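You operate a simulated robot arm through the tools that you are given. There is no shell and no other tool. Be economical: measure what you need, move in short steps, check, and stop when the job is done.

You run a simulated robot arm. Do the job below in one go: nothing can be reset, and whatever is moved stays where it is left.

JOB
Fetch the tape roll and set it in the brown carton. Take the purple basket and put it on the second board from the bottom of the grey shelf. Count the filters on the steel table, then put as many of the glass bottles from the steel table on the wooden table. Put two of the pad boxes from the steel table on the top of the furnace table. Open the pellet tray, take the pellet on the steel table and put it away in the inside of the pellet tray, then shut the tray. Pull the green parts drawer open. Do these in any order. Set down upright: purple basket, glass bottle, pad box.

The check looks at the end state, three seconds after you hand in, the way a careful person would. Anything else that was tipped, shoved, dropped, spilled or broken makes it a failure.

ROBOT AND FRAMES
A 7-joint arm with a two-finger parallel gripper on a trunk, on a base that drives. Base frame: it is fixed to the floor where the robot stands at the start and does not move with it; the origin is under the middle of the robot, x ahead of it, y to its left, z up; the surface under the hand at the start is at about z = 870. Readings come in mm, degrees, newtons and seconds.
Its first joint turns from -166.0 to 166.0 degrees. Places, roughly: carton (25x31x11 cm) [1100, 0, 900]; filter [1000, 750, 1000]; glass bottle [1250, 250, 1000]; green parts drawer [-6800, -3500, 900]; inside of the pellet tray [-2600, 1400, 800]; pad box [750, -250, 1000]; pellet (3x3x2 cm) [1100, -300, 900]; pellet tray [-2600, 1400, 800]; purple basket [1250, 500, 1000]; second board of the grey shelf [3500, 4200, 500]; tape roll (8x8x3 cm) [700, 200, 900]; top of the furnace table (13x55 cm) [-440, -4760, 880]; wooden table [-2500, -2300, 800]. Payload 4.4 kg.
The TCP is the grasp point between the finger pads, 23 mm short of the fingertips. In the tool frame z runs along the fingers and y along their closing line. The gripper opens to 94 mm. The fingers are 38 mm wide and 10 mm thick; the gripper's body (54 by 96 mm) begins 39 mm behind the TCP.
Orientation is that of the tool frame in the base frame, as a unit quaternion [x, y, z, w]. With the fingers straight down and closing along the base's y, the tool's x points along the base's -x, its y along +y and its z along -z.

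CONTROLS
- The arm moves only by the tool move_arm. Its argument "deltas" is a list of rows, each a list of 3 entries, a list of its own where there are three numbers: the turn, a rotation vector about the tool's x, y, z in degrees, then the shift along the tool's x, y, z in mm, then the opening in per cent of the stroke, from 0 (shut) to 100 (fully open). In form: [[[ax, ay, az], [x, y, z], hand], ...]. A call has 1 to 10 rows; each row shifts and turns the commanded pose from where the row before left it, along the tool's axes as they then stand. A row lasts 0.2 s, in which the tool goes at most 50 mm and 8.6 degrees; a call with a longer step from one row to the next is refused whole, and so is a gripper value outside its range. A pose out of reach is approached as far as the arm can. The call stops where the force on the tool passes 40 N (or 10 N more than at its start, if that is more) or the arm is blocked; 0.2 s more then pass. The fingers move at their own pace (about 108 mm/s each) and stop on an object; they squeeze with about 36 N. The grip force told is the motor's: it shows also when the fingers shut on nothing. Time passes only in rows, and 0.2 s behind the last, so rows that do not move let the fingers close. It gives the time, the measured TCP pose, the force on the tool (base axes), the opening and the grip force at its end, in the units of the frame above (readings bear some noise), with the torque about the TCP (base axes, N m) and any sound that the robot's microphone picked up, and new pictures: "views" is both (left out), scene, wrist or none.
- Cameras (640 x 400 px; columns grow to the right, rows downward): "scene" is now at [192, 218.3, 1451.3]; the picture's right is [-0.18, -0.98, 0.00], its down [-0.66, 0.12, -0.74] and it looks along [0.73, -0.13, -0.67] (base axes); focal length 214 px, centre (320, 200). "wrist" rides on the gripper at [86, 16, -74] in the tool frame; the picture's right is [-0.18, 0.98, 0.00], its down [-0.58, -0.11, -0.81] and it looks along [-0.79, -0.15, 0.59] (tool axes); focal length 243 px, centre (320, 200). There is no depth. A picture from a camera that has moved, and an enlarged one, comes with that camera's place and axes in the base frame and with its lens. The place of the scene camera against the robot may be out by one fixed shift of up to 18 mm in any direction.
- roll_base(legs): drives the robot by 1 to 6 legs, each [ahead, left, turn to the left] in mm, mm and degrees, along the robot's own axes; the way and the turn of a leg run together, so that a leg with both is an arc; at most 1500 mm and 180 degrees a leg. The arm and the cameras ride along, it lands a little off, and it stops where it bumps. It gives what a move gives, and a new picture of the scene camera.
- aim_head(pan, tilt): turns the head with the scene camera to pan (to the left, within 120 degrees either way) and tilt (down, from -29 to 69), counted from straight ahead of the robot. It gives what a move gives, and a new picture of the scene camera.
- enlarge(camera, box): a new picture of the part [left, top, right, bottom] of that camera's present view, enlarged. It takes no simulated time.
- job_done(): hands the job in; it is judged then, once.

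Work in short steps. Places have to be worked out from the pictures, the camera data and where the tool is seen: move nearer, look again, correct. Check each grasp and each placing, and mend what went wrong. You have 493 turns and 360 pictures in all, those below and enlarged ones among them. Open the gripper and draw the arm clear of the work before you hand the job in, unless the task says otherwise.

The tools are called after ">>>" as name(argument=value, ...) on one line, values as JSON. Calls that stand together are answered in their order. move_arm: Moves the arm, as the interface text tells. Its arguments: {"type":"object","properties":{"deltas":{"type":"array","items":{"type":"array"}},"views":{"type":"string","enum":["both","scene","wrist","none"]}},"required":["deltas"]} The other tools are called the same way: roll_base (legs) drives the base; aim_head (pan, tilt) turns the head that bears the scene camera; enlarge (camera, box) takes an enlarged picture of a part of a camera's view; job_done () hands the job in.

At the start:

```text
clock: 0.0
eef_pos: [625.7, 104.9, 1205.4]
ee_rot: [0.0, 1.0, 0.001, 0.0]
ft_force: [0.2, -0.5, 0.3]
wrist_torque: [0.02, 0.0, 0.0]
opening: 94.1
finger_force: 0.1
robot x, y, heading: [2.5, 2.8, -0.2]
head pan, tilt: [-10.3, 42.2]
```

scene: 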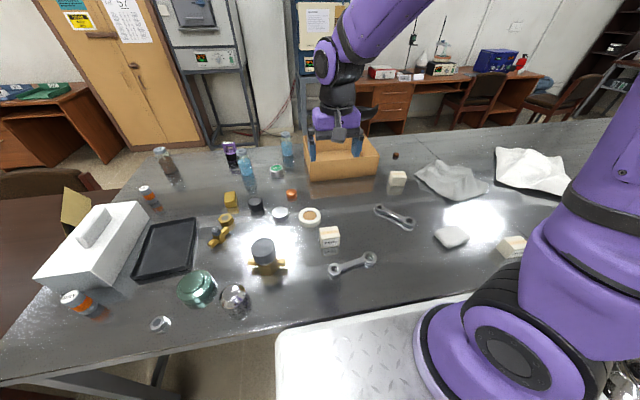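
wrist: 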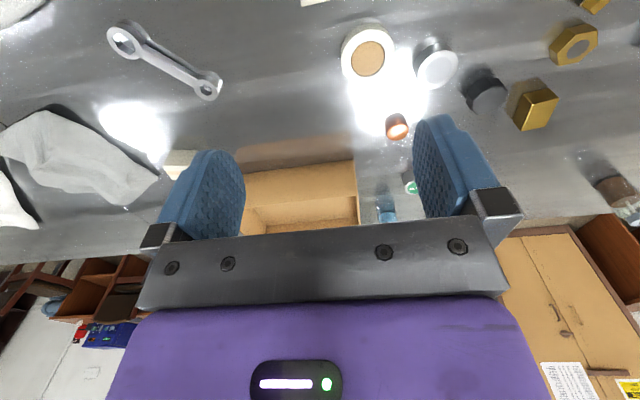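

I begin by looking closer at the table to identify the objects.

>>> enlarge(camera="scene", box=[20, 130, 260, 350])

>>> enlarge(camera="scene", box=[200, 120, 440, 290])

```text
1.82 times, centred on (140, 240) of scene
camera zoom: at [192.0, 218.3, 1451.3], right [-0.18, -0.98, 0.0], down [-0.66, 0.12, -0.74], along [0.73, -0.13, -0.67], focal length 390 px, centre (647, 127)
```

zoom: 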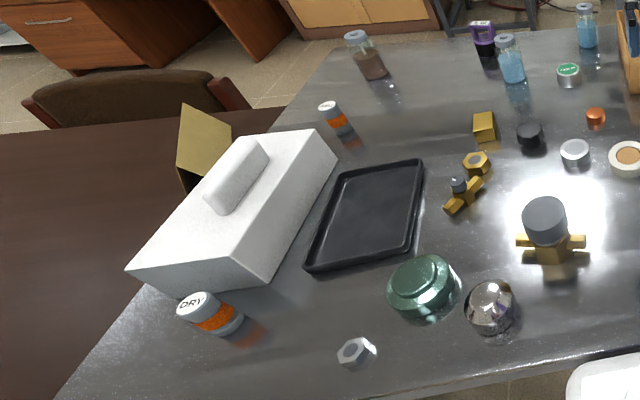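

```text
2.35 times, centred on (320, 205) of scene
camera zoom: at [192.0, 218.3, 1451.3], right [-0.18, -0.98, 0.0], down [-0.66, 0.12, -0.74], along [0.73, -0.13, -0.67], focal length 505 px, centre (320, 188)
```

zoom: 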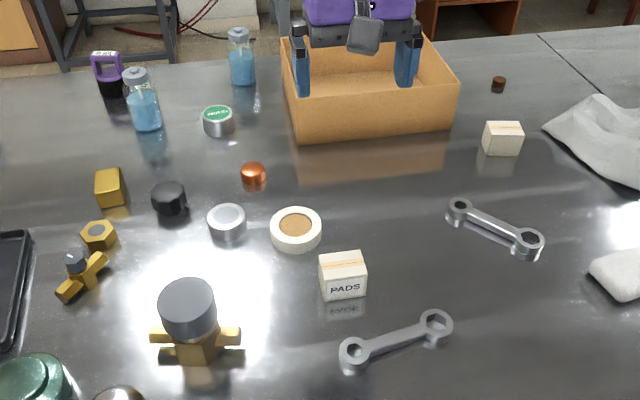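

>>> aim_head(pan=-50, tilt=35)

>>> aim_head(pan=45, tilt=35)

```text
clock: 1.1
eef_pos: [626.9, 105.8, 1205.0]
ee_rot: [-0.001, 1.0, 0.0, -0.002]
ft_force: [0.5, -0.3, 0.7]
wrist_torque: [-0.01, -0.01, -0.01]
opening: 94.0
finger_force: 0.1
robot x, y, heading: [-2.7, 2.5, -0.1]
head pan, tilt: [-50.0, 35.0]
camera scene: at [166.5, 165.8, 1462.1], right [-0.77, -0.64, 0.0], down [-0.37, 0.44, -0.82], along [0.53, -0.63, -0.57], focal length 214 px, centre (320, 200)
```

scene: 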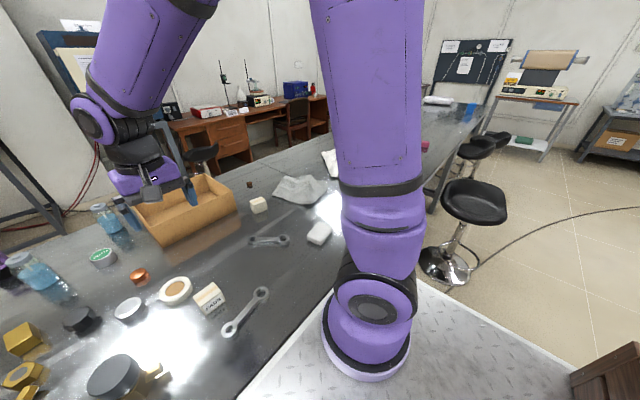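

```text
clock: 2.8
eef_pos: [625.4, 104.7, 1205.2]
ee_rot: [0.0, 1.0, 0.0, 0.0]
ft_force: [0.0, 0.3, 0.0]
wrist_torque: [-0.01, 0.03, 0.0]
opening: 94.2
finger_force: 0.0
robot x, y, heading: [1.9, -0.2, 0.0]
head pan, tilt: [45.0, 35.0]
camera scene: at [172.1, 295.4, 1462.1], right [0.71, -0.71, 0.0], down [-0.41, -0.41, -0.82], along [0.58, 0.58, -0.57], focal length 214 px, centre (320, 200)
```

scene: 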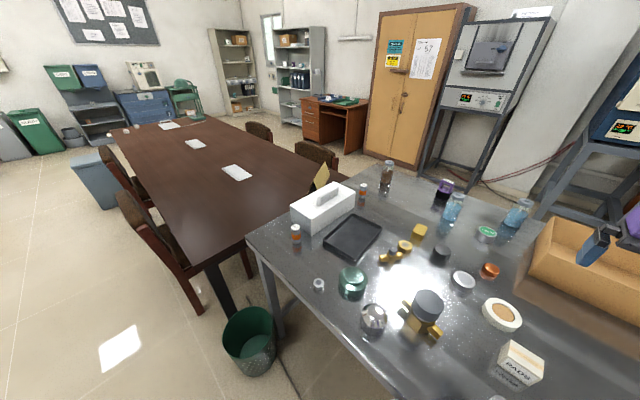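

>>> enlarge(camera="scene", box=[280, 150, 420, 240])

>>> enlarge(camera="scene", box=[370, 160, 560, 290])

>>> enlarge(camera="scene", box=[200, 0, 400, 130])

```text
4.44 times, centred on (350, 195) of scene
camera zoom: at [172.1, 295.4, 1462.1], right [0.71, -0.71, 0.0], down [-0.41, -0.41, -0.82], along [0.58, 0.58, -0.57], focal length 953 px, centre (187, 222)
```

zoom: 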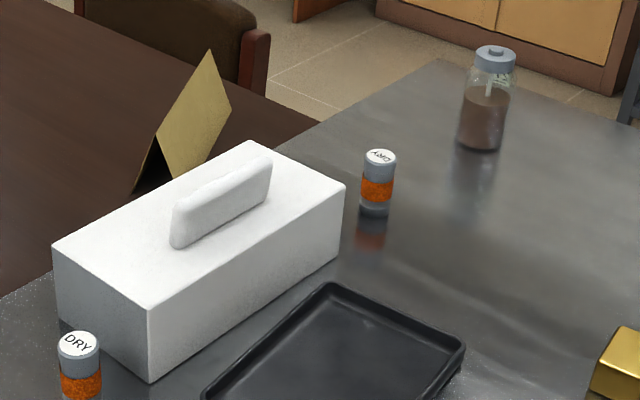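

```text
3.08 times, centred on (465, 225) of scene
camera zoom: at [172.1, 295.4, 1462.1], right [0.71, -0.71, 0.0], down [-0.41, -0.41, -0.82], along [0.58, 0.58, -0.57], focal length 660 px, centre (-126, 123)
```

zoom: 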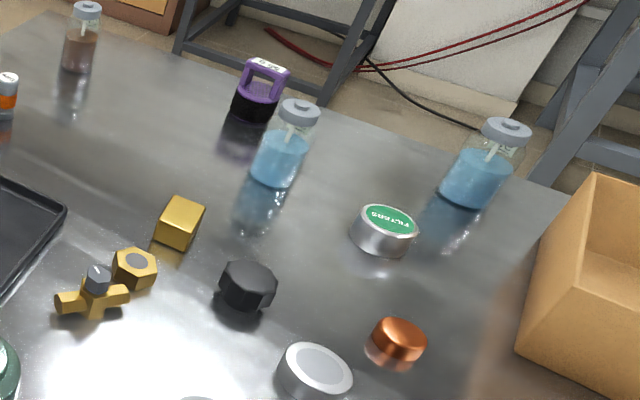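

```text
3.08 times, centred on (300, 65) of scene
camera zoom: at [172.1, 295.4, 1462.1], right [0.71, -0.71, 0.0], down [-0.41, -0.41, -0.82], along [0.58, 0.58, -0.57], focal length 660 px, centre (382, 615)
```

zoom: 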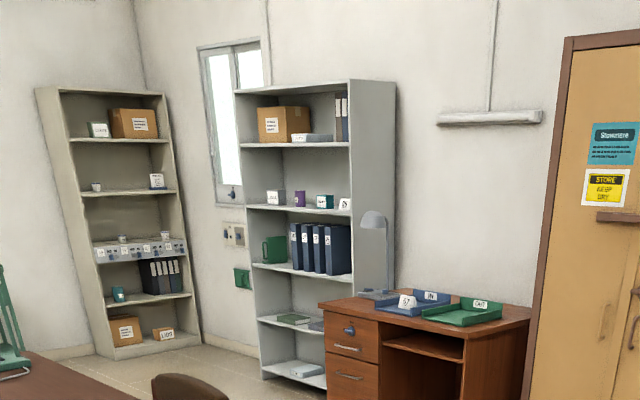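

>>> aim_head(pan=20, tilt=69)

>>> aim_head(pan=-110, tilt=30)

>>> aim_head(pan=110, tilt=25)

```text
clock: 3.8
eef_pos: [626.7, 105.6, 1204.7]
ee_rot: [0.0, 1.0, 0.0, 0.001]
ft_force: [0.0, 0.0, -0.3]
wrist_torque: [0.04, -0.02, -0.02]
opening: 93.8
finger_force: 0.0
robot x, y, heading: [0.7, 0.6, -0.1]
head pan, tilt: [20.0, 68.8]
camera scene: at [162.4, 252.4, 1418.4], right [0.34, -0.94, 0.0], down [-0.88, -0.32, -0.36], along [0.34, 0.12, -0.93], focal length 214 px, centre (320, 200)
```

scene: 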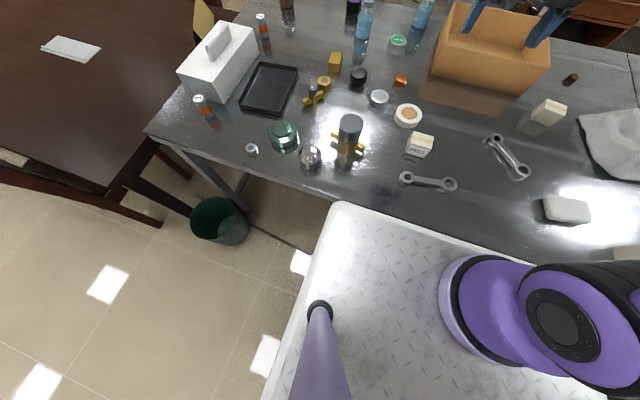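

```text
clock: 5.9
eef_pos: [626.6, 104.9, 1205.8]
ee_rot: [-0.001, 1.0, 0.0, 0.0]
ft_force: [0.0, -0.3, -0.5]
wrist_torque: [0.01, -0.02, -0.01]
opening: 94.3
finger_force: 0.1
robot x, y, heading: [3.1, 2.2, 0.2]
head pan, tilt: [-110.0, 30.0]
camera scene: at [78.9, 148.2, 1469.9], right [-0.94, 0.34, 0.0], down [0.17, 0.47, -0.87], along [-0.3, -0.81, -0.5], focal length 214 px, centre (320, 200)
```

scene: 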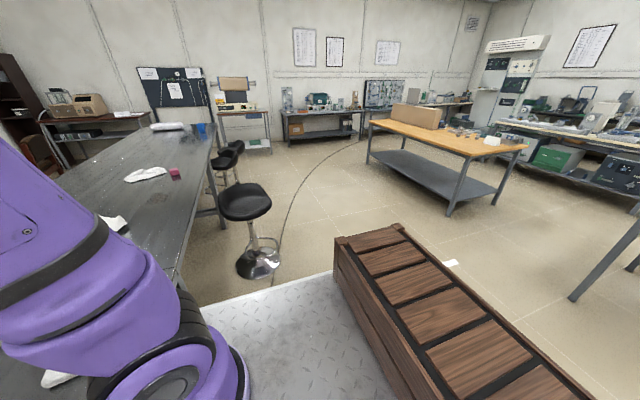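

```text
clock: 9.0
eef_pos: [626.1, 105.4, 1205.8]
ee_rot: [0.001, 1.0, 0.0, 0.0]
ft_force: [0.0, -0.3, -0.3]
wrist_torque: [0.01, -0.03, -0.01]
opening: 93.7
finger_force: 0.1
robot x, y, heading: [-1.8, 1.0, 0.1]
head pan, tilt: [110.0, 25.0]
camera scene: at [78.3, 319.8, 1477.9], right [0.94, 0.34, 0.0], down [0.14, -0.4, -0.91], along [-0.31, 0.85, -0.42], focal length 214 px, centre (320, 200)
```

scene: 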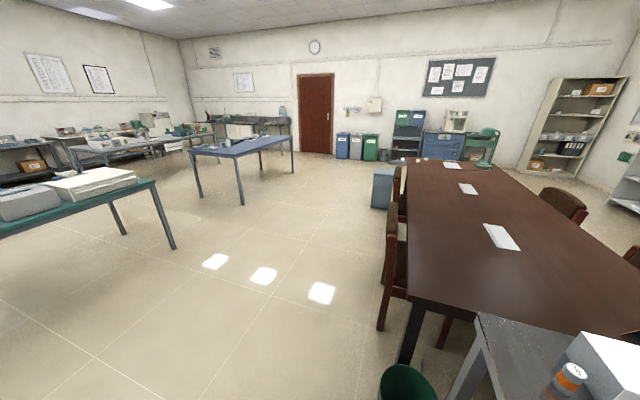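

The roll looks to be at about [708,158] from the wrist picture; I move above it and look again.

>>> move_arm(deltas=[[[0, 0, 0], [-16.5, 10.7, 37], 100], [[0, 0, 0], [-16.5, 10.7, 37], 100], [[0, 0, 0], [-16.5, 10.7, 37], 100], [[0, 0, 0], [-16.5, 10.7, 37], 100], [[0, 0, 0], [-16.5, 10.7, 37], 100]], views="wrist")

>>> aim_head(pan=-10, tilt=42)

```text
clock: 10.2
eef_pos: [707.7, 158.7, 1023.2]
ee_rot: [0.0, 1.0, 0.0, 0.0]
ft_force: [-0.6, -0.7, 1.2]
wrist_torque: [0.01, -0.06, 0.0]
opening: 94.0
finger_force: 0.1
robot x, y, heading: [2.9, -5.9, 0.3]
head pan, tilt: [110.0, 25.0]
camera wrist: at [620.9, 175.0, 1096.6], right [0.18, 0.98, 0.0], down [0.58, -0.11, 0.81], along [0.79, -0.15, -0.59], focal length 243 px, centre (320, 200)
```

wrist: 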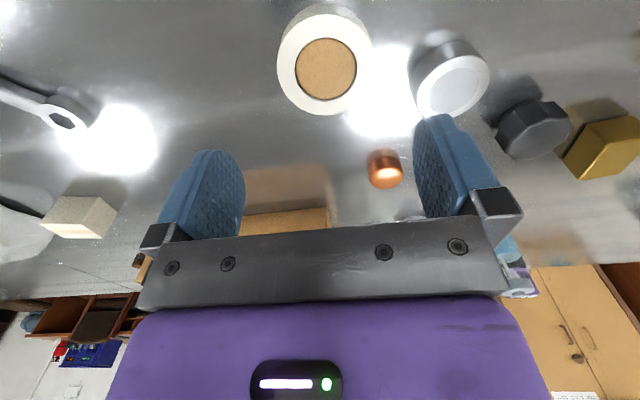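

```text
clock: 12.2
eef_pos: [707.9, 158.4, 1021.7]
ee_rot: [0.0, 1.0, 0.0, 0.0]
ft_force: [-1.0, -0.7, -0.1]
wrist_torque: [-0.03, 0.01, -0.01]
opening: 93.9
finger_force: 0.0
robot x, y, heading: [-3.8, -1.2, 0.3]
head pan, tilt: [-10.0, 42.0]
camera scene: at [192.2, 218.7, 1451.6], right [-0.17, -0.98, 0.0], down [-0.66, 0.12, -0.74], along [0.73, -0.13, -0.67], focal length 214 px, centre (320, 200)
```

scene: 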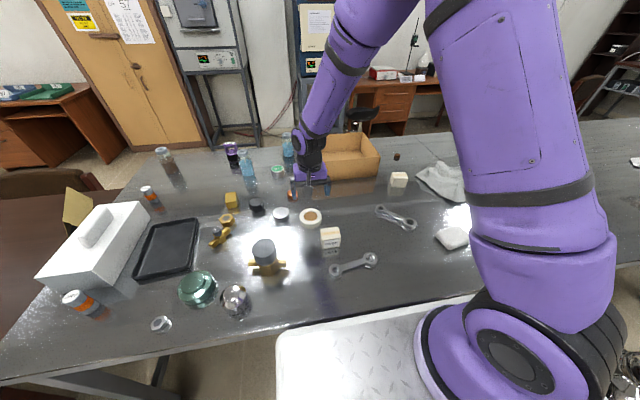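

The roll's centre works out at about [710,162]; I go down near it and check.

>>> move_arm(deltas=[[[0, 0, 0], [-2, 3.5, 30], 100], [[0, 0, 0], [0, 0, 30], 100], [[0, 0, 0], [0, 0, 22], 100]], views="wrist")

```text
clock: 13.0
eef_pos: [709.5, 162.4, 938.1]
ee_rot: [0.0, 1.0, 0.0, 0.0]
ft_force: [1.0, 0.0, -0.2]
wrist_torque: [0.01, -0.02, -0.02]
opening: 94.0
finger_force: 0.2
robot x, y, heading: [4.8, -2.3, -0.1]
head pan, tilt: [-10.0, 42.0]
camera wrist: at [622.0, 179.0, 1013.5], right [0.18, 0.98, 0.0], down [0.58, -0.11, 0.81], along [0.79, -0.15, -0.59], focal length 243 px, centre (320, 200)
```

wrist: 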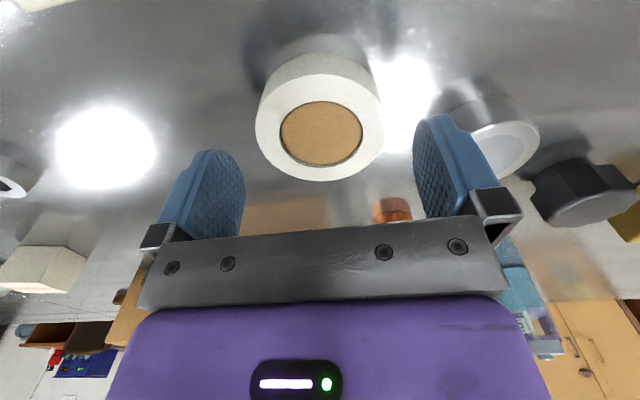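

Aligned; I descend to the roll and close on it.

>>> move_arm(deltas=[[[0, 0, 0], [0.5, 0, 21], 100], [[0, 0, 0], [0.5, 0, 21], 100], [[0, 0, 0], [0, 0, 0], 0], [[0, 0, 0], [0, 0, 0], 0], [[0, 0, 0], [0, 0, 0], 0]], views="wrist")

```text
clock: 14.2
eef_pos: [709.7, 163.2, 897.2]
ee_rot: [0.0, 1.0, 0.0, 0.0]
ft_force: [1.0, 0.4, -0.3]
wrist_torque: [-0.03, 0.01, -0.03]
opening: 78.7
finger_force: 36.2
robot x, y, heading: [0.0, 0.1, -0.1]
head pan, tilt: [-10.0, 42.0]
camera wrist: at [622.4, 179.5, 971.7], right [0.18, 0.98, 0.0], down [0.58, -0.11, 0.81], along [0.79, -0.15, -0.59], focal length 243 px, centre (320, 200)
```

wrist: 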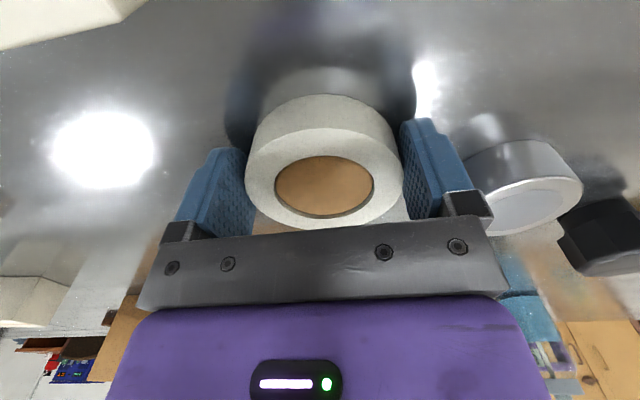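

The roll is gripped (78.7 mm). I lift it and carry it towards over the carton, testing the reach.

>>> move_arm(deltas=[[[0, 0, 0], [0, 0, -45], 0], [[0, 0, 0], [0, 0, -45], 0], [[0, 0, 0], [0, 0, -45], 0], [[0, 0, 0], [0, 0, -45], 0]], views="none")

>>> move_arm(deltas=[[[0, 0, 0], [-37.5, -24.8, 0], 0], [[0, 0, 0], [-37.5, -24.8, 0], 0], [[0, 0, 0], [-37.5, -24.8, 0], 0], [[0, 0, 0], [-37.5, -24.8, 0], 0], [[0, 0, 0], [-37.5, -24.8, 0], 0], [[0, 0, 0], [-37.5, -24.8, 0], 0], [[0, 0, 0], [-37.5, -24.8, 0], 0], [[0, 0, 0], [-37.5, -24.8, 0], 0], [[0, 0, 0], [0, 0, 0], 0]], views="both")

```text
clock: 15.2
eef_pos: [709.4, 163.2, 1075.8]
ee_rot: [0.0, 1.0, 0.0, 0.0]
ft_force: [-0.1, 0.5, -0.7]
wrist_torque: [-0.03, -0.01, -0.01]
opening: 0.2
finger_force: 36.2
robot x, y, heading: [1.7, -0.1, -0.2]
head pan, tilt: [-10.0, 42.0]
```

```text
clock: 17.2
eef_pos: [1008.7, -37.2, 1074.3]
ee_rot: [0.0, 1.0, 0.0, 0.0]
ft_force: [-0.1, -0.5, 0.6]
wrist_torque: [-0.04, -0.02, -0.01]
opening: 0.1
finger_force: 35.4
robot x, y, heading: [1.1, -0.1, -0.1]
head pan, tilt: [-10.0, 42.0]
camera scene: at [192.2, 218.6, 1451.6], right [-0.17, -0.98, 0.0], down [-0.66, 0.12, -0.74], along [0.73, -0.13, -0.67], focal length 214 px, centre (320, 200)
camera wrist: at [921.6, -20.9, 1149.1], right [0.18, 0.98, 0.0], down [0.58, -0.11, 0.81], along [0.79, -0.15, -0.59], focal length 243 px, centre (320, 200)
```

scene: 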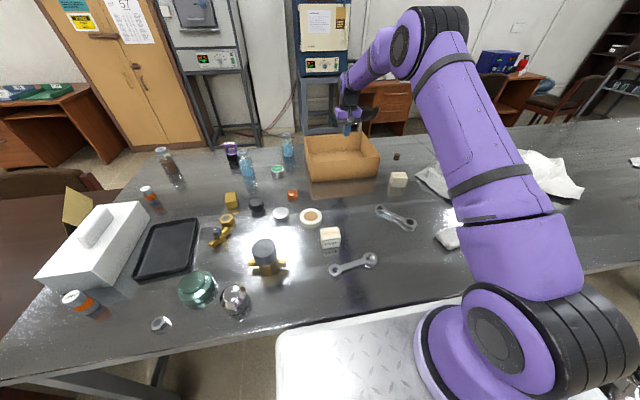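
wrist: 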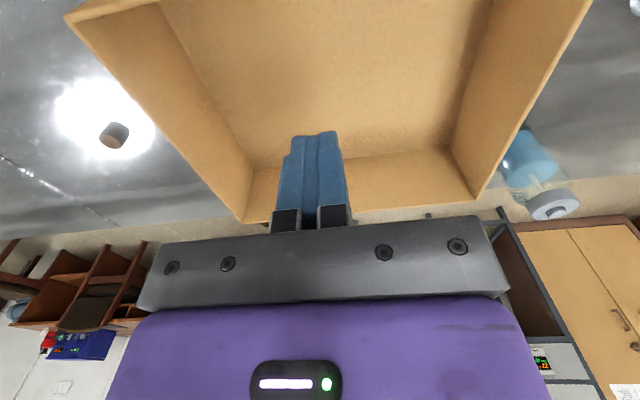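

The roll slipped out during the lift and is still on the table. I go back above it and look.

>>> move_arm(deltas=[[[0, 0, 0], [37.5, 25, 0], 0], [[0, 0, 0], [37.5, 25, 0], 0], [[0, 0, 0], [37.5, 25, 0], 0], [[0, 0, 0], [37.5, 25, 0], 0], [[0, 0, 0], [37.5, 25, 0], 100], [[0, 0, 0], [37.5, 25, 0], 100], [[0, 0, 0], [37.5, 25, 0], 100], [[0, 0, 0], [37.5, 25, 0], 100], [[0, 0, 0], [0, 0, 45], 100], [[0, 0, 0], [0, 0, 45], 100]], views="wrist")

```text
clock: 19.4
eef_pos: [709.1, 163.4, 986.9]
ee_rot: [0.0, 1.0, 0.0, 0.0]
ft_force: [-1.0, 1.0, 1.1]
wrist_torque: [-0.01, 0.0, 0.02]
opening: 94.0
finger_force: 0.0
robot x, y, heading: [1.2, 0.3, -0.0]
head pan, tilt: [-10.0, 42.0]
camera wrist: at [622.3, 180.0, 1061.1], right [0.18, 0.98, 0.0], down [0.58, -0.11, 0.81], along [0.79, -0.15, -0.59], focal length 243 px, centre (320, 200)
```

wrist: 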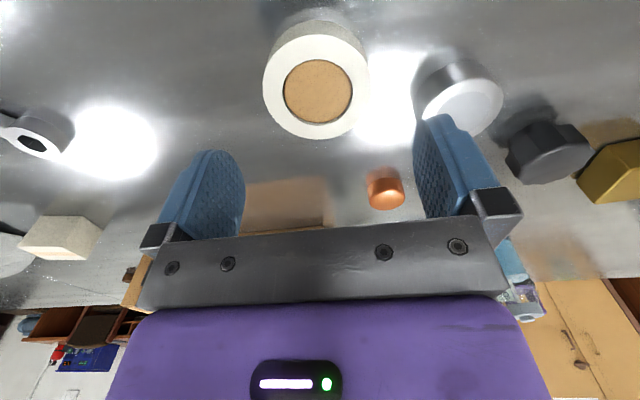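

By the roll's apparent size its top is lower (about z 886), so I was gripping only the top edge. I go lower in careful steps, at x≈716.

>>> move_arm(deltas=[[[0, 0, 0], [-4, -1.5, 30], 100], [[0, 0, 0], [-4, -1, 30], 100], [[0, 0, 0], [0, 0, 30], 100], [[0, 0, 0], [0, 0, 5], 100], [[0, 0, 0], [0, 0, 4], 100], [[0, 0, 0], [0, 0, 3], 100]], views="wrist")

```text
clock: 20.5
eef_pos: [716.5, 160.9, 893.0]
ee_rot: [0.0, 1.0, 0.0, 0.0]
ft_force: [-8.1, -3.1, 18.5]
wrist_torque: [-0.99, 0.51, -0.29]
opening: 93.9
finger_force: 0.1
robot x, y, heading: [-3.8, 0.5, -0.0]
head pan, tilt: [-10.0, 42.0]
stopped in row 5: the force on the tool passed its limit at 49 N (the readings are from after the stop); the commanded pose is now the measured one
camera wrist: at [630.1, 177.8, 967.6], right [0.18, 0.98, 0.0], down [0.58, -0.11, 0.81], along [0.79, -0.15, -0.59], focal length 243 px, centre (320, 200)
```

wrist: 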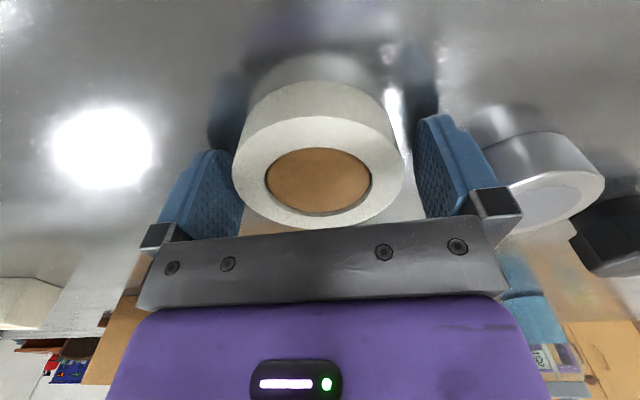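

The -y finger touched something, likely the roll's rim, as the roll sits about 4 mm to -y. I raise, shift -4 mm, and come down again.

>>> move_arm(deltas=[[[0, 0, 0], [0, 0, -25], 100], [[0, 0, 0], [3, -4, 0], 100], [[0, 0, 0], [0, 0, 15], 100], [[0, 0, 0], [0, 0, 8], 100], [[0, 0, 0], [0, 0, 3], 100], [[0, 0, 0], [0, 0, 3], 100], [[0, 0, 0], [0, 0, 3], 100]], views="wrist")

```text
clock: 21.9
eef_pos: [715.3, 158.2, 892.7]
ee_rot: [0.0, 1.0, 0.0, 0.002]
ft_force: [-9.1, -2.3, 18.1]
wrist_torque: [-0.96, 0.53, -0.4]
opening: 94.2
finger_force: 0.0
robot x, y, heading: [5.1, -0.1, -0.2]
head pan, tilt: [-10.0, 42.0]
stopped in row 6: the force on the tool passed its limit at 48 N (the readings are from after the stop); the commanded pose is now the measured one
camera wrist: at [627.9, 174.5, 967.5], right [0.18, 0.98, 0.0], down [0.58, -0.11, 0.81], along [0.79, -0.15, -0.59], focal length 243 px, centre (320, 200)
```

wrist: 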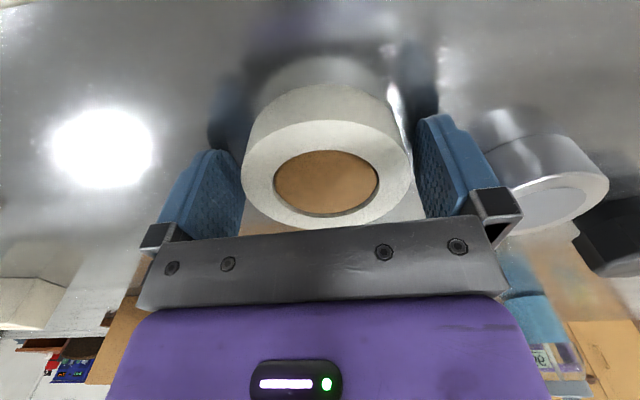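

Same height, so it is the table itself (z≈870). I raise 1.5 mm, centre, close, and lift slowly this time.

>>> move_arm(deltas=[[[0, 0, 0], [4, 1, -1.5], 100], [[0, 0, 0], [0, 0, 0], 0], [[0, 0, 0], [0, 0, 0], 0], [[0, 0, 0], [0, 0, 0], 0], [[0, 0, 0], [0, 0, -3], 0], [[0, 0, 0], [0, 0, -5], 0], [[0, 0, 0], [0, 0, -8], 0], [[0, 0, 0], [0, 0, -10], 0]], views="wrist")

```text
clock: 23.7
eef_pos: [712.6, 160.0, 919.5]
ee_rot: [0.0, 1.0, 0.001, 0.003]
ft_force: [0.4, -0.4, -0.9]
wrist_torque: [0.0, 0.0, 0.02]
opening: 78.7
finger_force: 35.9
robot x, y, heading: [3.4, -0.6, 0.2]
head pan, tilt: [-10.0, 42.0]
camera wrist: at [624.8, 176.7, 993.9], right [0.18, 0.98, 0.0], down [0.58, -0.11, 0.81], along [0.8, -0.15, -0.59], focal length 243 px, centre (320, 200)
```

wrist: 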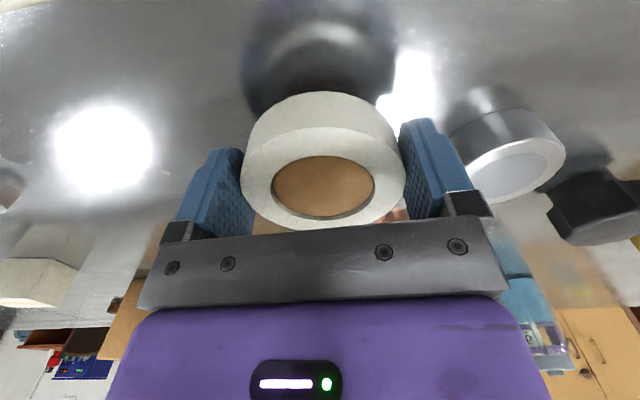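

It is held and lifting. I continue to raise it smoothly and check.

>>> move_arm(deltas=[[[0, 0, 0], [0, 0, -15], 0], [[0, 0, 0], [0, 0, -20], 0], [[0, 0, 0], [0, 0, -25], 0], [[0, 0, 0], [0, 0, -25], 0], [[0, 0, 0], [0, 0, -25], 0], [[0, 0, 0], [0, 0, -20], 0], [[0, 0, 0], [0, 0, -10], 0]], views="none")

>>> move_arm(deltas=[[[0, 0, 0], [-15, -8, 0], 0], [[0, 0, 0], [-25, -15, 0], 0], [[0, 0, 0], [-30, -20, 0], 0], [[0, 0, 0], [-30, -20, 0], 0], [[0, 0, 0], [-30, -20, 0], 0], [[0, 0, 0], [-30, -20, 0], 0], [[0, 0, 0], [-30, -20, 0], 0], [[0, 0, 0], [-30, -20, 0], 0], [[0, 0, 0], [-30, -20, 0], 0], [[0, 0, 0], [-20, -10, 0], 0]], views="none")

```text
clock: 25.3
eef_pos: [710.2, 158.6, 1060.5]
ee_rot: [0.001, 1.0, 0.002, 0.001]
ft_force: [-0.4, -0.6, -1.1]
wrist_torque: [-0.01, 0.01, 0.01]
opening: 78.6
finger_force: 35.8
robot x, y, heading: [-3.2, 1.0, -0.1]
head pan, tilt: [-10.0, 42.0]
```

```text
clock: 27.5
eef_pos: [982.8, -12.5, 1061.3]
ee_rot: [0.0, 1.0, 0.001, 0.003]
ft_force: [-0.2, -0.5, -0.1]
wrist_torque: [-0.03, -0.04, -0.02]
opening: 78.9
finger_force: 36.1
robot x, y, heading: [-1.7, -3.0, 0.0]
head pan, tilt: [-10.0, 42.0]
```

Held at 78.9 mm. I move on to [1045,-28] and look.

>>> move_arm(deltas=[[[0, 0, 0], [-25, -6, 0], 0], [[0, 0, 0], [-25, -6, 0], 0], [[0, 0, 0], [-12, -4, 0], 0], [[0, 0, 0], [0, 0, 20], 0], [[0, 0, 0], [0, 0, 20], 0]], views="both")

```text
clock: 28.7
eef_pos: [1045.4, -30.8, 1020.6]
ee_rot: [0.0, 1.0, 0.001, 0.002]
ft_force: [-0.3, -0.2, -0.3]
wrist_torque: [0.02, -0.02, 0.01]
opening: 79.1
finger_force: 36.2
robot x, y, heading: [-0.3, -1.0, -0.1]
head pan, tilt: [-10.0, 42.0]
camera scene: at [192.0, 218.6, 1451.6], right [-0.17, -0.98, 0.0], down [-0.66, 0.12, -0.74], along [0.73, -0.13, -0.67], focal length 214 px, centre (320, 200)
camera wrist: at [956.8, -13.7, 1094.7], right [0.18, 0.98, 0.0], down [0.58, -0.11, 0.81], along [0.8, -0.15, -0.59], focal length 243 px, centre (320, 200)
```

scene: 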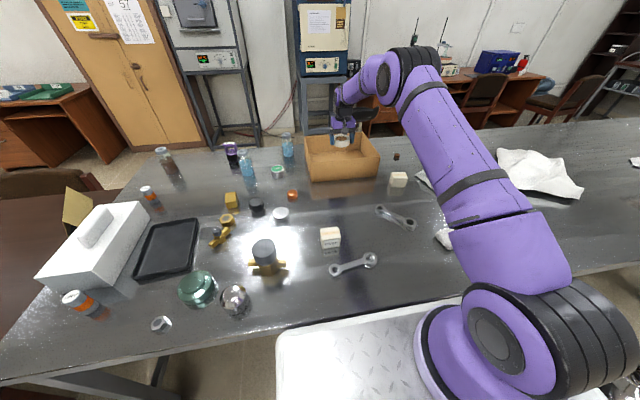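
wrist: 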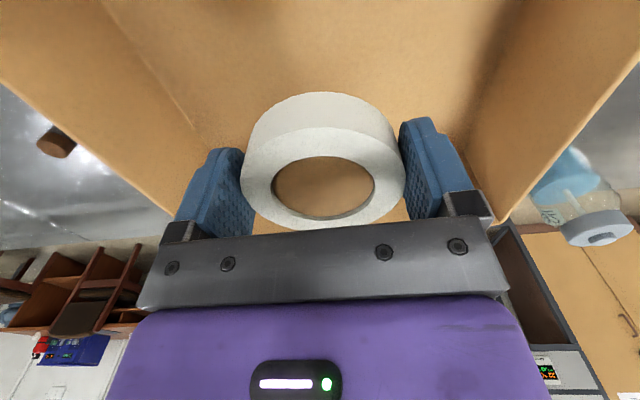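

The roll is centred over the carton. I lower it to just above the floor of the carton.

>>> move_arm(deltas=[[[0, 0, 0], [0, 0, 25], 0], [[0, 0, 0], [0, 0, 25], 0], [[0, 0, 0], [0, 0, 25], 0], [[0, 0, 0], [0, 0, 20], 0], [[0, 0, 0], [0, 0, 15], 0], [[0, 0, 0], [0, 0, 6], 0]], views="wrist")

```text
clock: 30.2
eef_pos: [1046.2, -29.8, 911.7]
ee_rot: [0.0, 1.0, 0.001, 0.006]
ft_force: [0.8, -0.2, 13.9]
wrist_torque: [0.11, 1.44, -0.04]
opening: 78.8
finger_force: 36.1
robot x, y, heading: [0.7, -0.1, -0.0]
head pan, tilt: [-10.0, 42.0]
stopped in row 6: the force on the tool passed its limit at 42 N (the readings are from after the stop); the commanded pose is now the measured one
camera wrist: at [957.8, -12.8, 985.5], right [0.18, 0.98, 0.0], down [0.57, -0.11, 0.81], along [0.8, -0.15, -0.58], focal length 243 px, centre (320, 200)
```

wrist: 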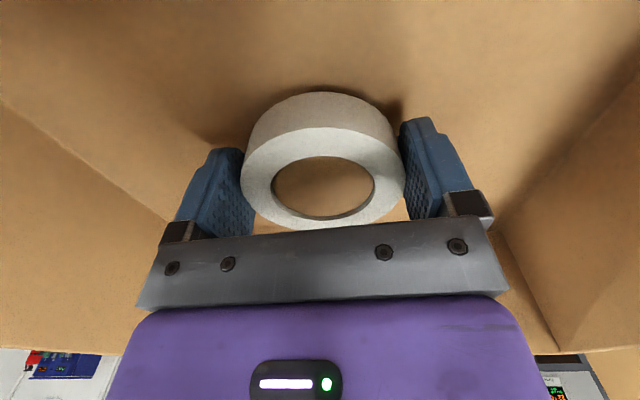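

The wrist camera side is touching the carton's near wall (torque shows contact 100 mm towards me). I raise, move 30 mm further in, and lower again.

>>> move_arm(deltas=[[[0, 0, 0], [0, 0, -15], 0], [[0, 0, 0], [-15, 0, -10], 0], [[0, 0, 0], [-20, 0, 0], 0], [[0, 0, 0], [0, 0, 15], 0], [[0, 0, 0], [0, 0, 10], 0], [[0, 0, 0], [0, 0, 5], 0]], views="wrist")

```text
clock: 31.6
eef_pos: [1081.2, -29.3, 906.1]
ee_rot: [0.0, 1.0, 0.0, 0.005]
ft_force: [-0.2, -0.3, -0.6]
wrist_torque: [0.0, 0.03, 0.01]
opening: 78.8
finger_force: 35.5
robot x, y, heading: [-0.9, 0.7, -0.3]
head pan, tilt: [-10.0, 42.0]
camera wrist: at [993.7, -13.4, 978.7], right [0.18, 0.98, 0.0], down [0.57, -0.11, 0.81], along [0.8, -0.15, -0.58], focal length 243 px, centre (320, 200)
```

wrist: 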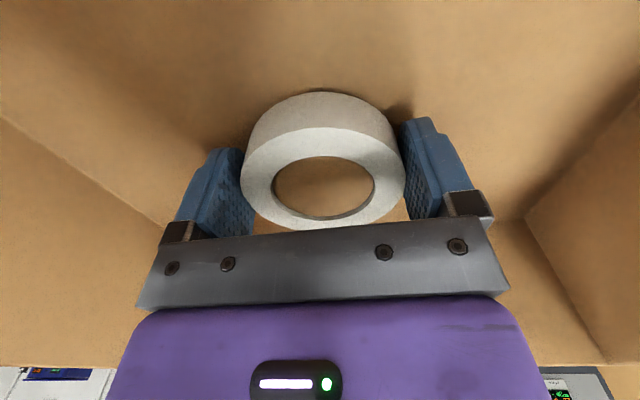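

Clear now and reach is fine at x 1081. I lower a little more till contact, and release.

>>> move_arm(deltas=[[[0, 0, 0], [0, 0, 3], 0], [[0, 0, 0], [0, 0, 3], 0], [[0, 0, 0], [0, 0, 0], 0]], views="none")

>>> move_arm(deltas=[[[0, 0, 0], [0, 0, 0], 100], [[0, 0, 0], [0, 0, 0], 100], [[0, 0, 0], [0, 0, -15], 100], [[0, 0, 0], [0, 0, -40], 100], [[0, 0, 0], [0, 0, -50], 100], [[0, 0, 0], [0, 0, -50], 100]], views="wrist")

```text
clock: 32.4
eef_pos: [1080.8, -28.5, 899.4]
ee_rot: [0.0, 1.0, 0.001, 0.005]
ft_force: [-0.1, -0.3, -0.1]
wrist_torque: [0.02, -0.01, -0.05]
opening: 78.9
finger_force: 35.7
robot x, y, heading: [-1.1, 0.1, -0.3]
head pan, tilt: [-10.0, 42.0]
```

```text
clock: 33.8
eef_pos: [1079.9, -29.3, 1054.5]
ee_rot: [0.0, 1.0, 0.001, 0.003]
ft_force: [-0.2, -0.5, -0.2]
wrist_torque: [0.01, -0.01, 0.01]
opening: 94.1
finger_force: 0.2
robot x, y, heading: [2.4, -3.0, 0.1]
head pan, tilt: [-10.0, 42.0]
camera wrist: at [991.9, -13.0, 1128.4], right [0.18, 0.98, 0.0], down [0.57, -0.11, 0.81], along [0.8, -0.15, -0.59], focal length 243 px, centre (320, 200)
```

wrist: 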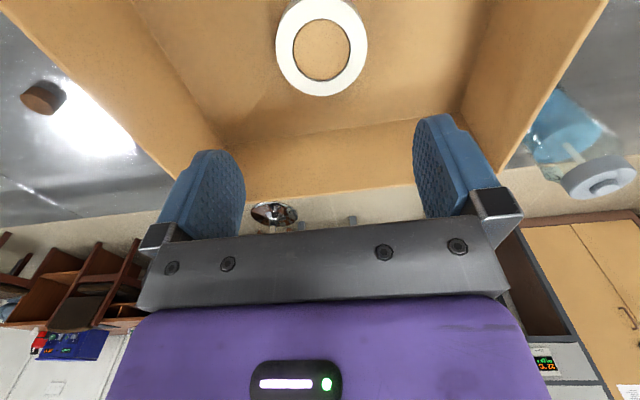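

The roll lies in the carton. Next the pellet (brown, about [1086,-339]); I drive 320 mm right with the hand still high.

>>> roll_base(legs=[[0, -320, 0]])

>>> move_arm(deltas=[[[0, 0, 0], [10, 0, 0], 100]], views="wrist")

```text
clock: 35.3
eef_pos: [1085.4, -156.3, 1056.0]
ee_rot: [-0.013, 1.0, -0.001, 0.006]
ft_force: [0.1, 0.2, 0.6]
wrist_torque: [0.03, 0.0, -0.02]
opening: 93.8
finger_force: 0.0
robot x, y, heading: [8.5, -154.0, 1.9]
head pan, tilt: [-10.0, 42.0]
stopped in leg 1: the robot was blocked; the commanded pose is now the measured one
camera scene: at [190.5, 68.7, 1451.6], right [-0.14, -0.99, 0.0], down [-0.66, 0.09, -0.74], along [0.74, -0.1, -0.67], focal length 214 px, centre (320, 200)
```

scene: 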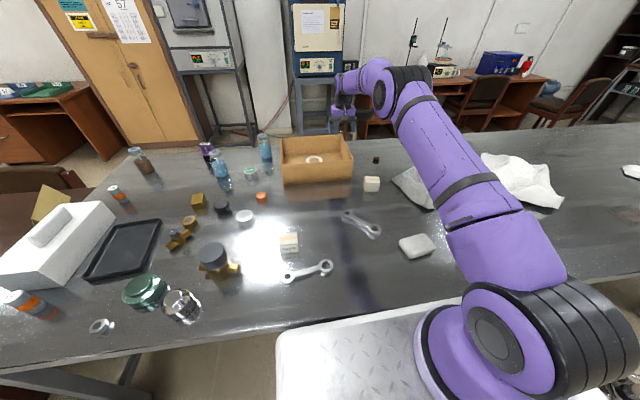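

```text
clock: 35.7
eef_pos: [1075.7, -157.5, 1056.3]
ee_rot: [-0.013, 1.0, -0.001, 0.005]
ft_force: [0.3, -0.4, -0.4]
wrist_torque: [0.0, 0.04, -0.01]
opening: 93.9
finger_force: 0.0
robot x, y, heading: [6.1, -157.7, 2.1]
head pan, tilt: [-10.0, 42.0]
camera wrist: at [988.3, -143.1, 1129.5], right [0.16, 0.99, 0.0], down [0.58, -0.09, 0.81], along [0.8, -0.13, -0.58], focal length 243 px, centre (320, 200)
```

wrist: 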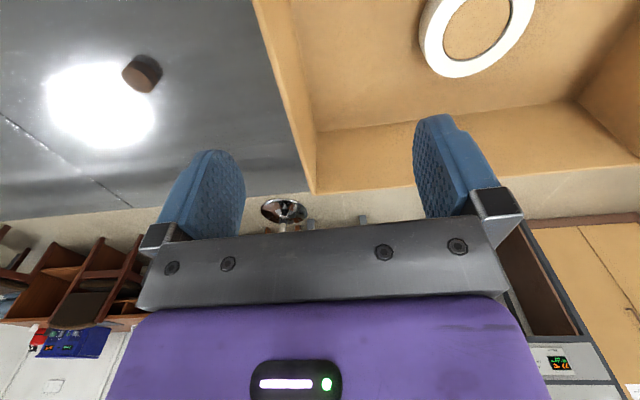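

The base was blocked at y≈-155; I look down to the right for the cause.

>>> aim_head(pan=-75, tilt=60)

>>> aim_head(pan=-120, tilt=50)

```text
clock: 37.1
eef_pos: [1076.1, -157.3, 1056.1]
ee_rot: [-0.012, 1.0, -0.001, 0.005]
ft_force: [0.6, -0.8, -0.2]
wrist_torque: [-0.04, -0.01, 0.0]
opening: 93.8
finger_force: 0.1
robot x, y, heading: [3.6, -155.6, 2.0]
head pan, tilt: [-75.0, 60.0]
camera scene: at [127.1, 16.7, 1427.8], right [-0.96, -0.29, 0.0], down [-0.25, 0.83, -0.5], along [0.15, -0.48, -0.87], focal length 214 px, centre (320, 200)
```

scene: 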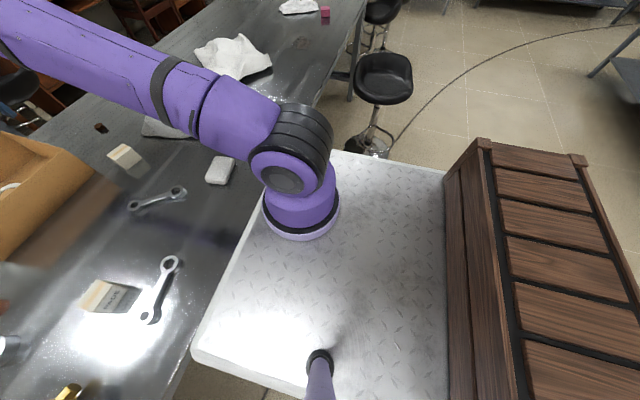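

```text
clock: 38.2
eef_pos: [1075.4, -157.1, 1056.5]
ee_rot: [-0.012, 1.0, -0.002, 0.005]
ft_force: [-0.1, -0.2, 0.1]
wrist_torque: [0.02, 0.03, 0.0]
opening: 94.2
finger_force: 0.1
robot x, y, heading: [5.2, -154.4, 1.9]
head pan, tilt: [-120.0, 50.0]
camera scene: at [71.5, 12.5, 1440.3], right [-0.88, 0.47, 0.0], down [0.36, 0.68, -0.64], along [-0.3, -0.57, -0.77], focal length 214 px, centre (320, 200)
```

scene: 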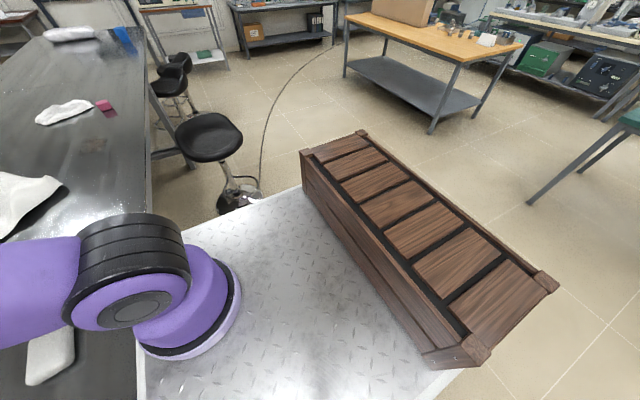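

Likely the chassis met something under the table's front edge. The pellet seems within reach from here, so I move over it.

>>> move_arm(deltas=[[[0, 0, 0], [0, -36, 0], 100], [[0, 0, 0], [0, -36, 0], 100], [[0, 0, 0], [0, -36, 0], 100], [[0, 0, 0], [0, -36, 0], 100], [[0, 0, 0], [0, -36, 20], 100], [[0, 0, 0], [0, 0, 30], 60]], views="wrist")

```text
clock: 39.6
eef_pos: [1080.7, -340.1, 1006.4]
ee_rot: [-0.012, 1.0, -0.001, 0.006]
ft_force: [-0.4, 0.5, 0.3]
wrist_torque: [-0.02, -0.01, -0.01]
opening: 56.4
finger_force: 0.1
robot x, y, heading: [5.2, -158.3, 2.0]
head pan, tilt: [-120.0, 50.0]
camera wrist: at [993.4, -325.4, 1080.6], right [0.16, 0.99, 0.0], down [0.57, -0.09, 0.81], along [0.8, -0.13, -0.58], focal length 243 px, centre (320, 200)
```

wrist: 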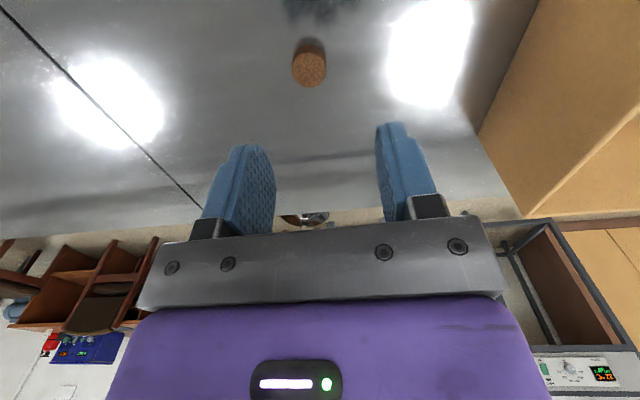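

The pellet (cork-brown, ~30 mm) is at about [1082,-348]. I descend over it.

>>> move_arm(deltas=[[[0, 0, 0], [-1, -4, 25], 60], [[0, 0, 0], [0, -4, 25], 60], [[0, 0, 0], [0, 0, 25], 60]], views="wrist")

```text
clock: 40.4
eef_pos: [1083.2, -346.6, 930.8]
ee_rot: [-0.013, 1.0, 0.0, 0.006]
ft_force: [-0.8, 0.7, 0.5]
wrist_torque: [-0.03, -0.01, -0.02]
opening: 56.3
finger_force: 0.0
robot x, y, heading: [8.1, -156.4, 2.0]
head pan, tilt: [-120.0, 50.0]
camera wrist: at [995.1, -332.0, 1004.4], right [0.16, 0.99, 0.0], down [0.57, -0.09, 0.81], along [0.8, -0.13, -0.58], focal length 243 px, centre (320, 200)
```

wrist: 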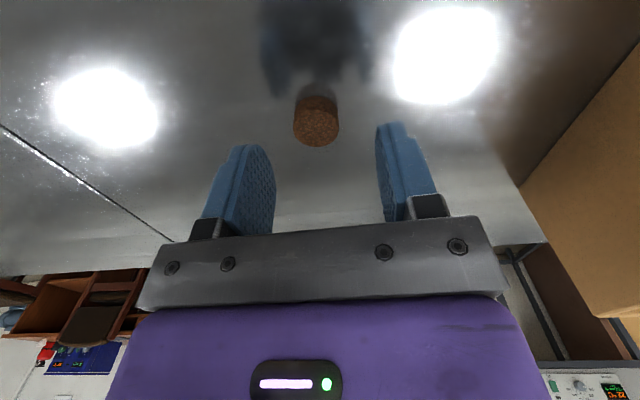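

Aligned. I descend, grip and lift slowly.

>>> move_arm(deltas=[[[0, 0, 0], [0, -2, 20], 60], [[0, 0, 0], [0, 0, 14], 60], [[0, 0, 0], [0, 0, 0], 0], [[0, 0, 0], [0, 0, 0], 0], [[0, 0, 0], [0, 0, -4], 0], [[0, 0, 0], [0, 0, -8], 0], [[0, 0, 0], [0, 0, -12], 0], [[0, 0, 0], [0, 0, -20], 0]], views="wrist")

```text
clock: 42.2
eef_pos: [1083.9, -346.5, 941.9]
ee_rot: [-0.012, 1.0, -0.001, 0.005]
ft_force: [0.6, -0.1, -1.3]
wrist_torque: [-0.03, 0.02, 0.0]
opening: 23.6
finger_force: 36.0
robot x, y, heading: [5.9, -157.6, 1.9]
head pan, tilt: [-120.0, 50.0]
camera wrist: at [995.9, -332.2, 1015.5], right [0.16, 0.99, 0.0], down [0.58, -0.09, 0.81], along [0.8, -0.13, -0.58], focal length 243 px, centre (320, 200)
```

wrist: 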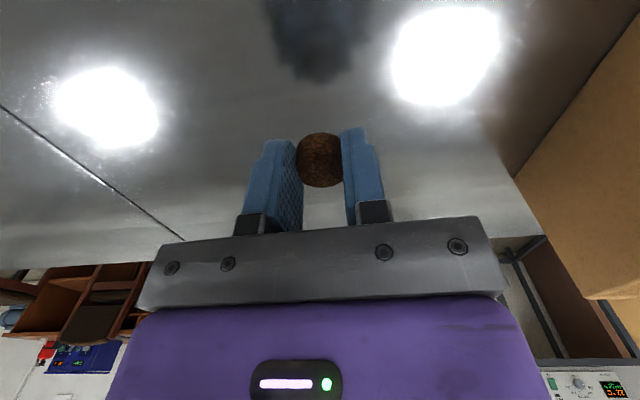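

The pellet is held. I lift and draw the arm in, then will drive to the tray's table with it.

>>> move_arm(deltas=[[[0, 0, 0], [0, 0, -40], 0], [[0, 0, 0], [0, 0, -45], 0], [[0, 0, 0], [5, 0, -45], 0], [[0, 0, 0], [35, 10, -30], 0], [[0, 0, 0], [40, 15, -20], 0], [[0, 0, 0], [45, 20, 0], 0], [[0, 0, 0], [45, 20, 0], 0], [[0, 0, 0], [45, 20, 0], 0], [[0, 0, 0], [45, 20, 0], 0], [[0, 0, 0], [45, 20, 0], 0]], views="none")

>>> move_arm(deltas=[[[0, 0, 0], [45, 20, 0], 0], [[0, 0, 0], [45, 20, 0], 0], [[0, 0, 0], [30, 10, 0], 0]], views="none")

>>> aim_head(pan=0, tilt=25)

>>> roll_base(legs=[[-700, 0, 0], [0, 0, 90]])

```text
clock: 44.4
eef_pos: [772.9, -228.5, 1114.8]
ee_rot: [-0.012, 1.0, -0.001, 0.005]
ft_force: [0.1, 0.0, -0.6]
wrist_torque: [0.05, 0.02, 0.02]
opening: 23.3
finger_force: 36.0
robot x, y, heading: [5.5, -155.7, 2.0]
head pan, tilt: [-120.0, 50.0]
```

```text
clock: 45.2
eef_pos: [652.6, -185.1, 1114.2]
ee_rot: [-0.012, 1.0, -0.001, 0.006]
ft_force: [1.2, -0.8, -0.6]
wrist_torque: [0.01, 0.01, 0.02]
opening: 23.6
finger_force: 35.2
robot x, y, heading: [3.4, -156.7, 1.7]
head pan, tilt: [-120.0, 50.0]
```

```text
clock: 47.2
eef_pos: [652.9, -185.0, 1114.9]
ee_rot: [-0.012, 1.0, 0.0, 0.005]
ft_force: [-0.5, -0.2, 0.4]
wrist_torque: [-0.02, 0.01, -0.02]
opening: 23.8
finger_force: 35.5
robot x, y, heading: [8.0, -156.8, 1.7]
head pan, tilt: [0.0, 25.0]
camera scene: at [199.8, 83.5, 1477.8], right [0.03, -1.0, 0.0], down [-0.42, -0.01, -0.91], along [0.91, 0.03, -0.42], focal length 214 px, centre (320, 200)
```

scene: 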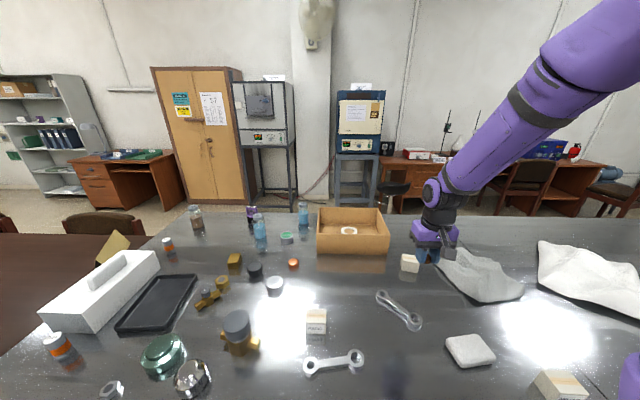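

```text
clock: 54.9
eef_pos: [-685.8, 463.8, 1115.0]
ee_rot: [0.725, -0.688, -0.003, -0.005]
ft_force: [0.6, 0.5, 1.2]
wrist_torque: [0.02, 0.01, 0.03]
opening: 23.9
finger_force: 35.8
robot x, y, heading: [-695.3, -183.8, 93.6]
head pan, tilt: [0.0, 25.0]
camera scene: at [-932.6, -7.2, 1477.8], right [1.0, 0.06, 0.0], down [0.03, -0.42, -0.91], along [-0.06, 0.9, -0.42], focal length 214 px, centre (320, 200)
```

scene: 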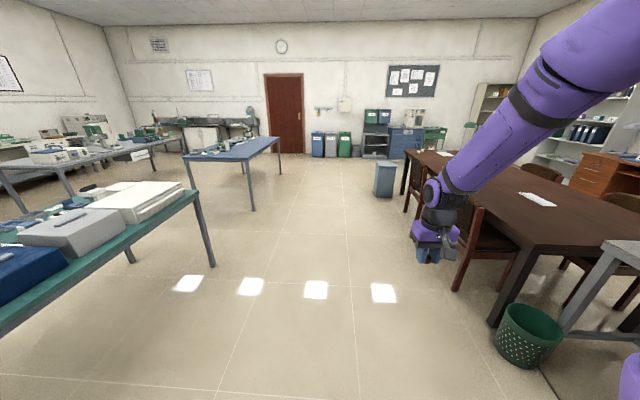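

Now I look closely at the teal table that should hold the pellet tray.

>>> enlarge(camera="scene", box=[0, 160, 220, 340])

>>> aim_head(pan=60, tilt=30)

```text
2.22 times, centred on (110, 250) of scene
camera zoom: at [-932.6, -7.2, 1477.8], right [1.0, 0.06, 0.0], down [0.03, -0.42, -0.91], along [-0.06, 0.9, -0.42], focal length 477 px, centre (787, 89)
```

zoom: 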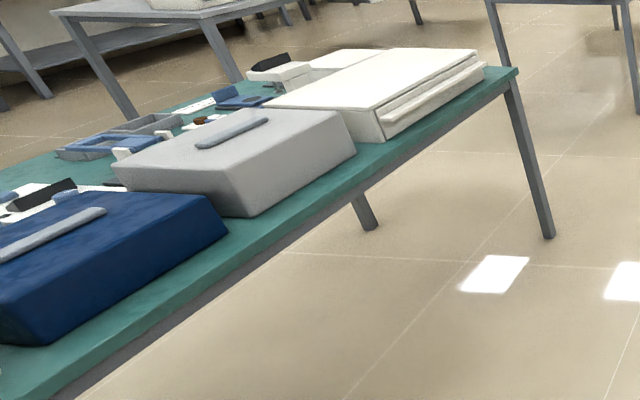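

```text
clock: 56.2
eef_pos: [-685.6, 463.8, 1114.6]
ee_rot: [0.725, -0.688, -0.003, -0.005]
ft_force: [-0.5, -0.1, -0.8]
wrist_torque: [0.01, 0.0, 0.0]
opening: 23.3
finger_force: 36.0
robot x, y, heading: [-694.2, -185.2, 93.5]
head pan, tilt: [60.0, 30.0]
camera scene: at [-1007.8, -58.8, 1469.9], right [0.45, 0.89, 0.0], down [0.45, -0.22, -0.87], along [-0.77, 0.39, -0.5], focal length 214 px, centre (320, 200)
```

scene: 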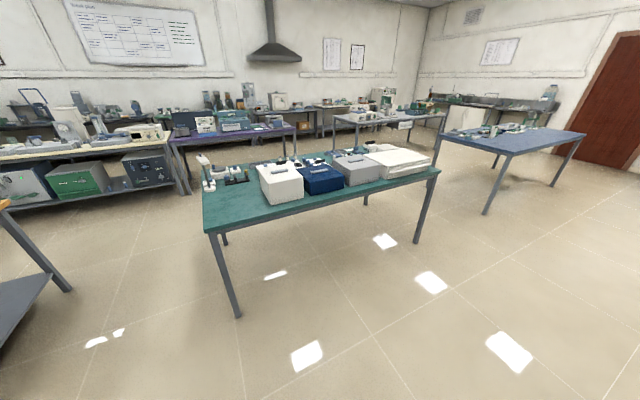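

Machines stand in a row on the teal table; I drive nearer, to look at the far-end one.

>>> roll_base(legs=[[1500, 300, 0], [500, 100, 0]])

>>> aim_head(pan=90, tilt=30)

```text
refused: leg 1 is longer than a leg can be; nothing moved
```

```text
clock: 57.1
eef_pos: [-686.0, 464.7, 1113.5]
ee_rot: [0.726, -0.688, -0.003, -0.004]
ft_force: [-0.4, -0.8, -0.1]
wrist_torque: [0.02, -0.02, 0.0]
opening: 23.5
finger_force: 35.7
robot x, y, heading: [-696.1, -180.7, 93.3]
head pan, tilt: [90.0, 30.0]
camera scene: at [-1017.2, -104.7, 1469.9], right [-0.06, 1.0, 0.0], down [0.5, 0.03, -0.87], along [-0.86, -0.05, -0.5], focal length 214 px, centre (320, 200)
```

scene: 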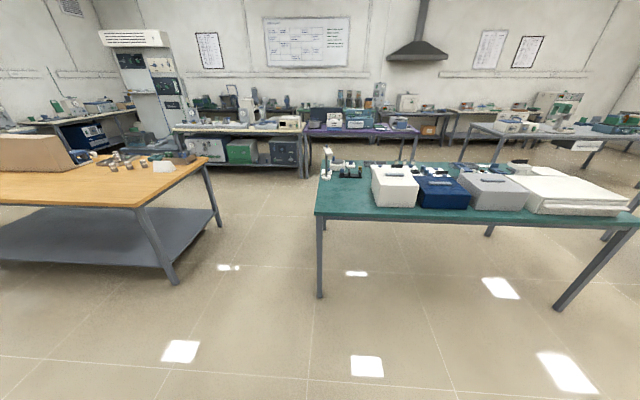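

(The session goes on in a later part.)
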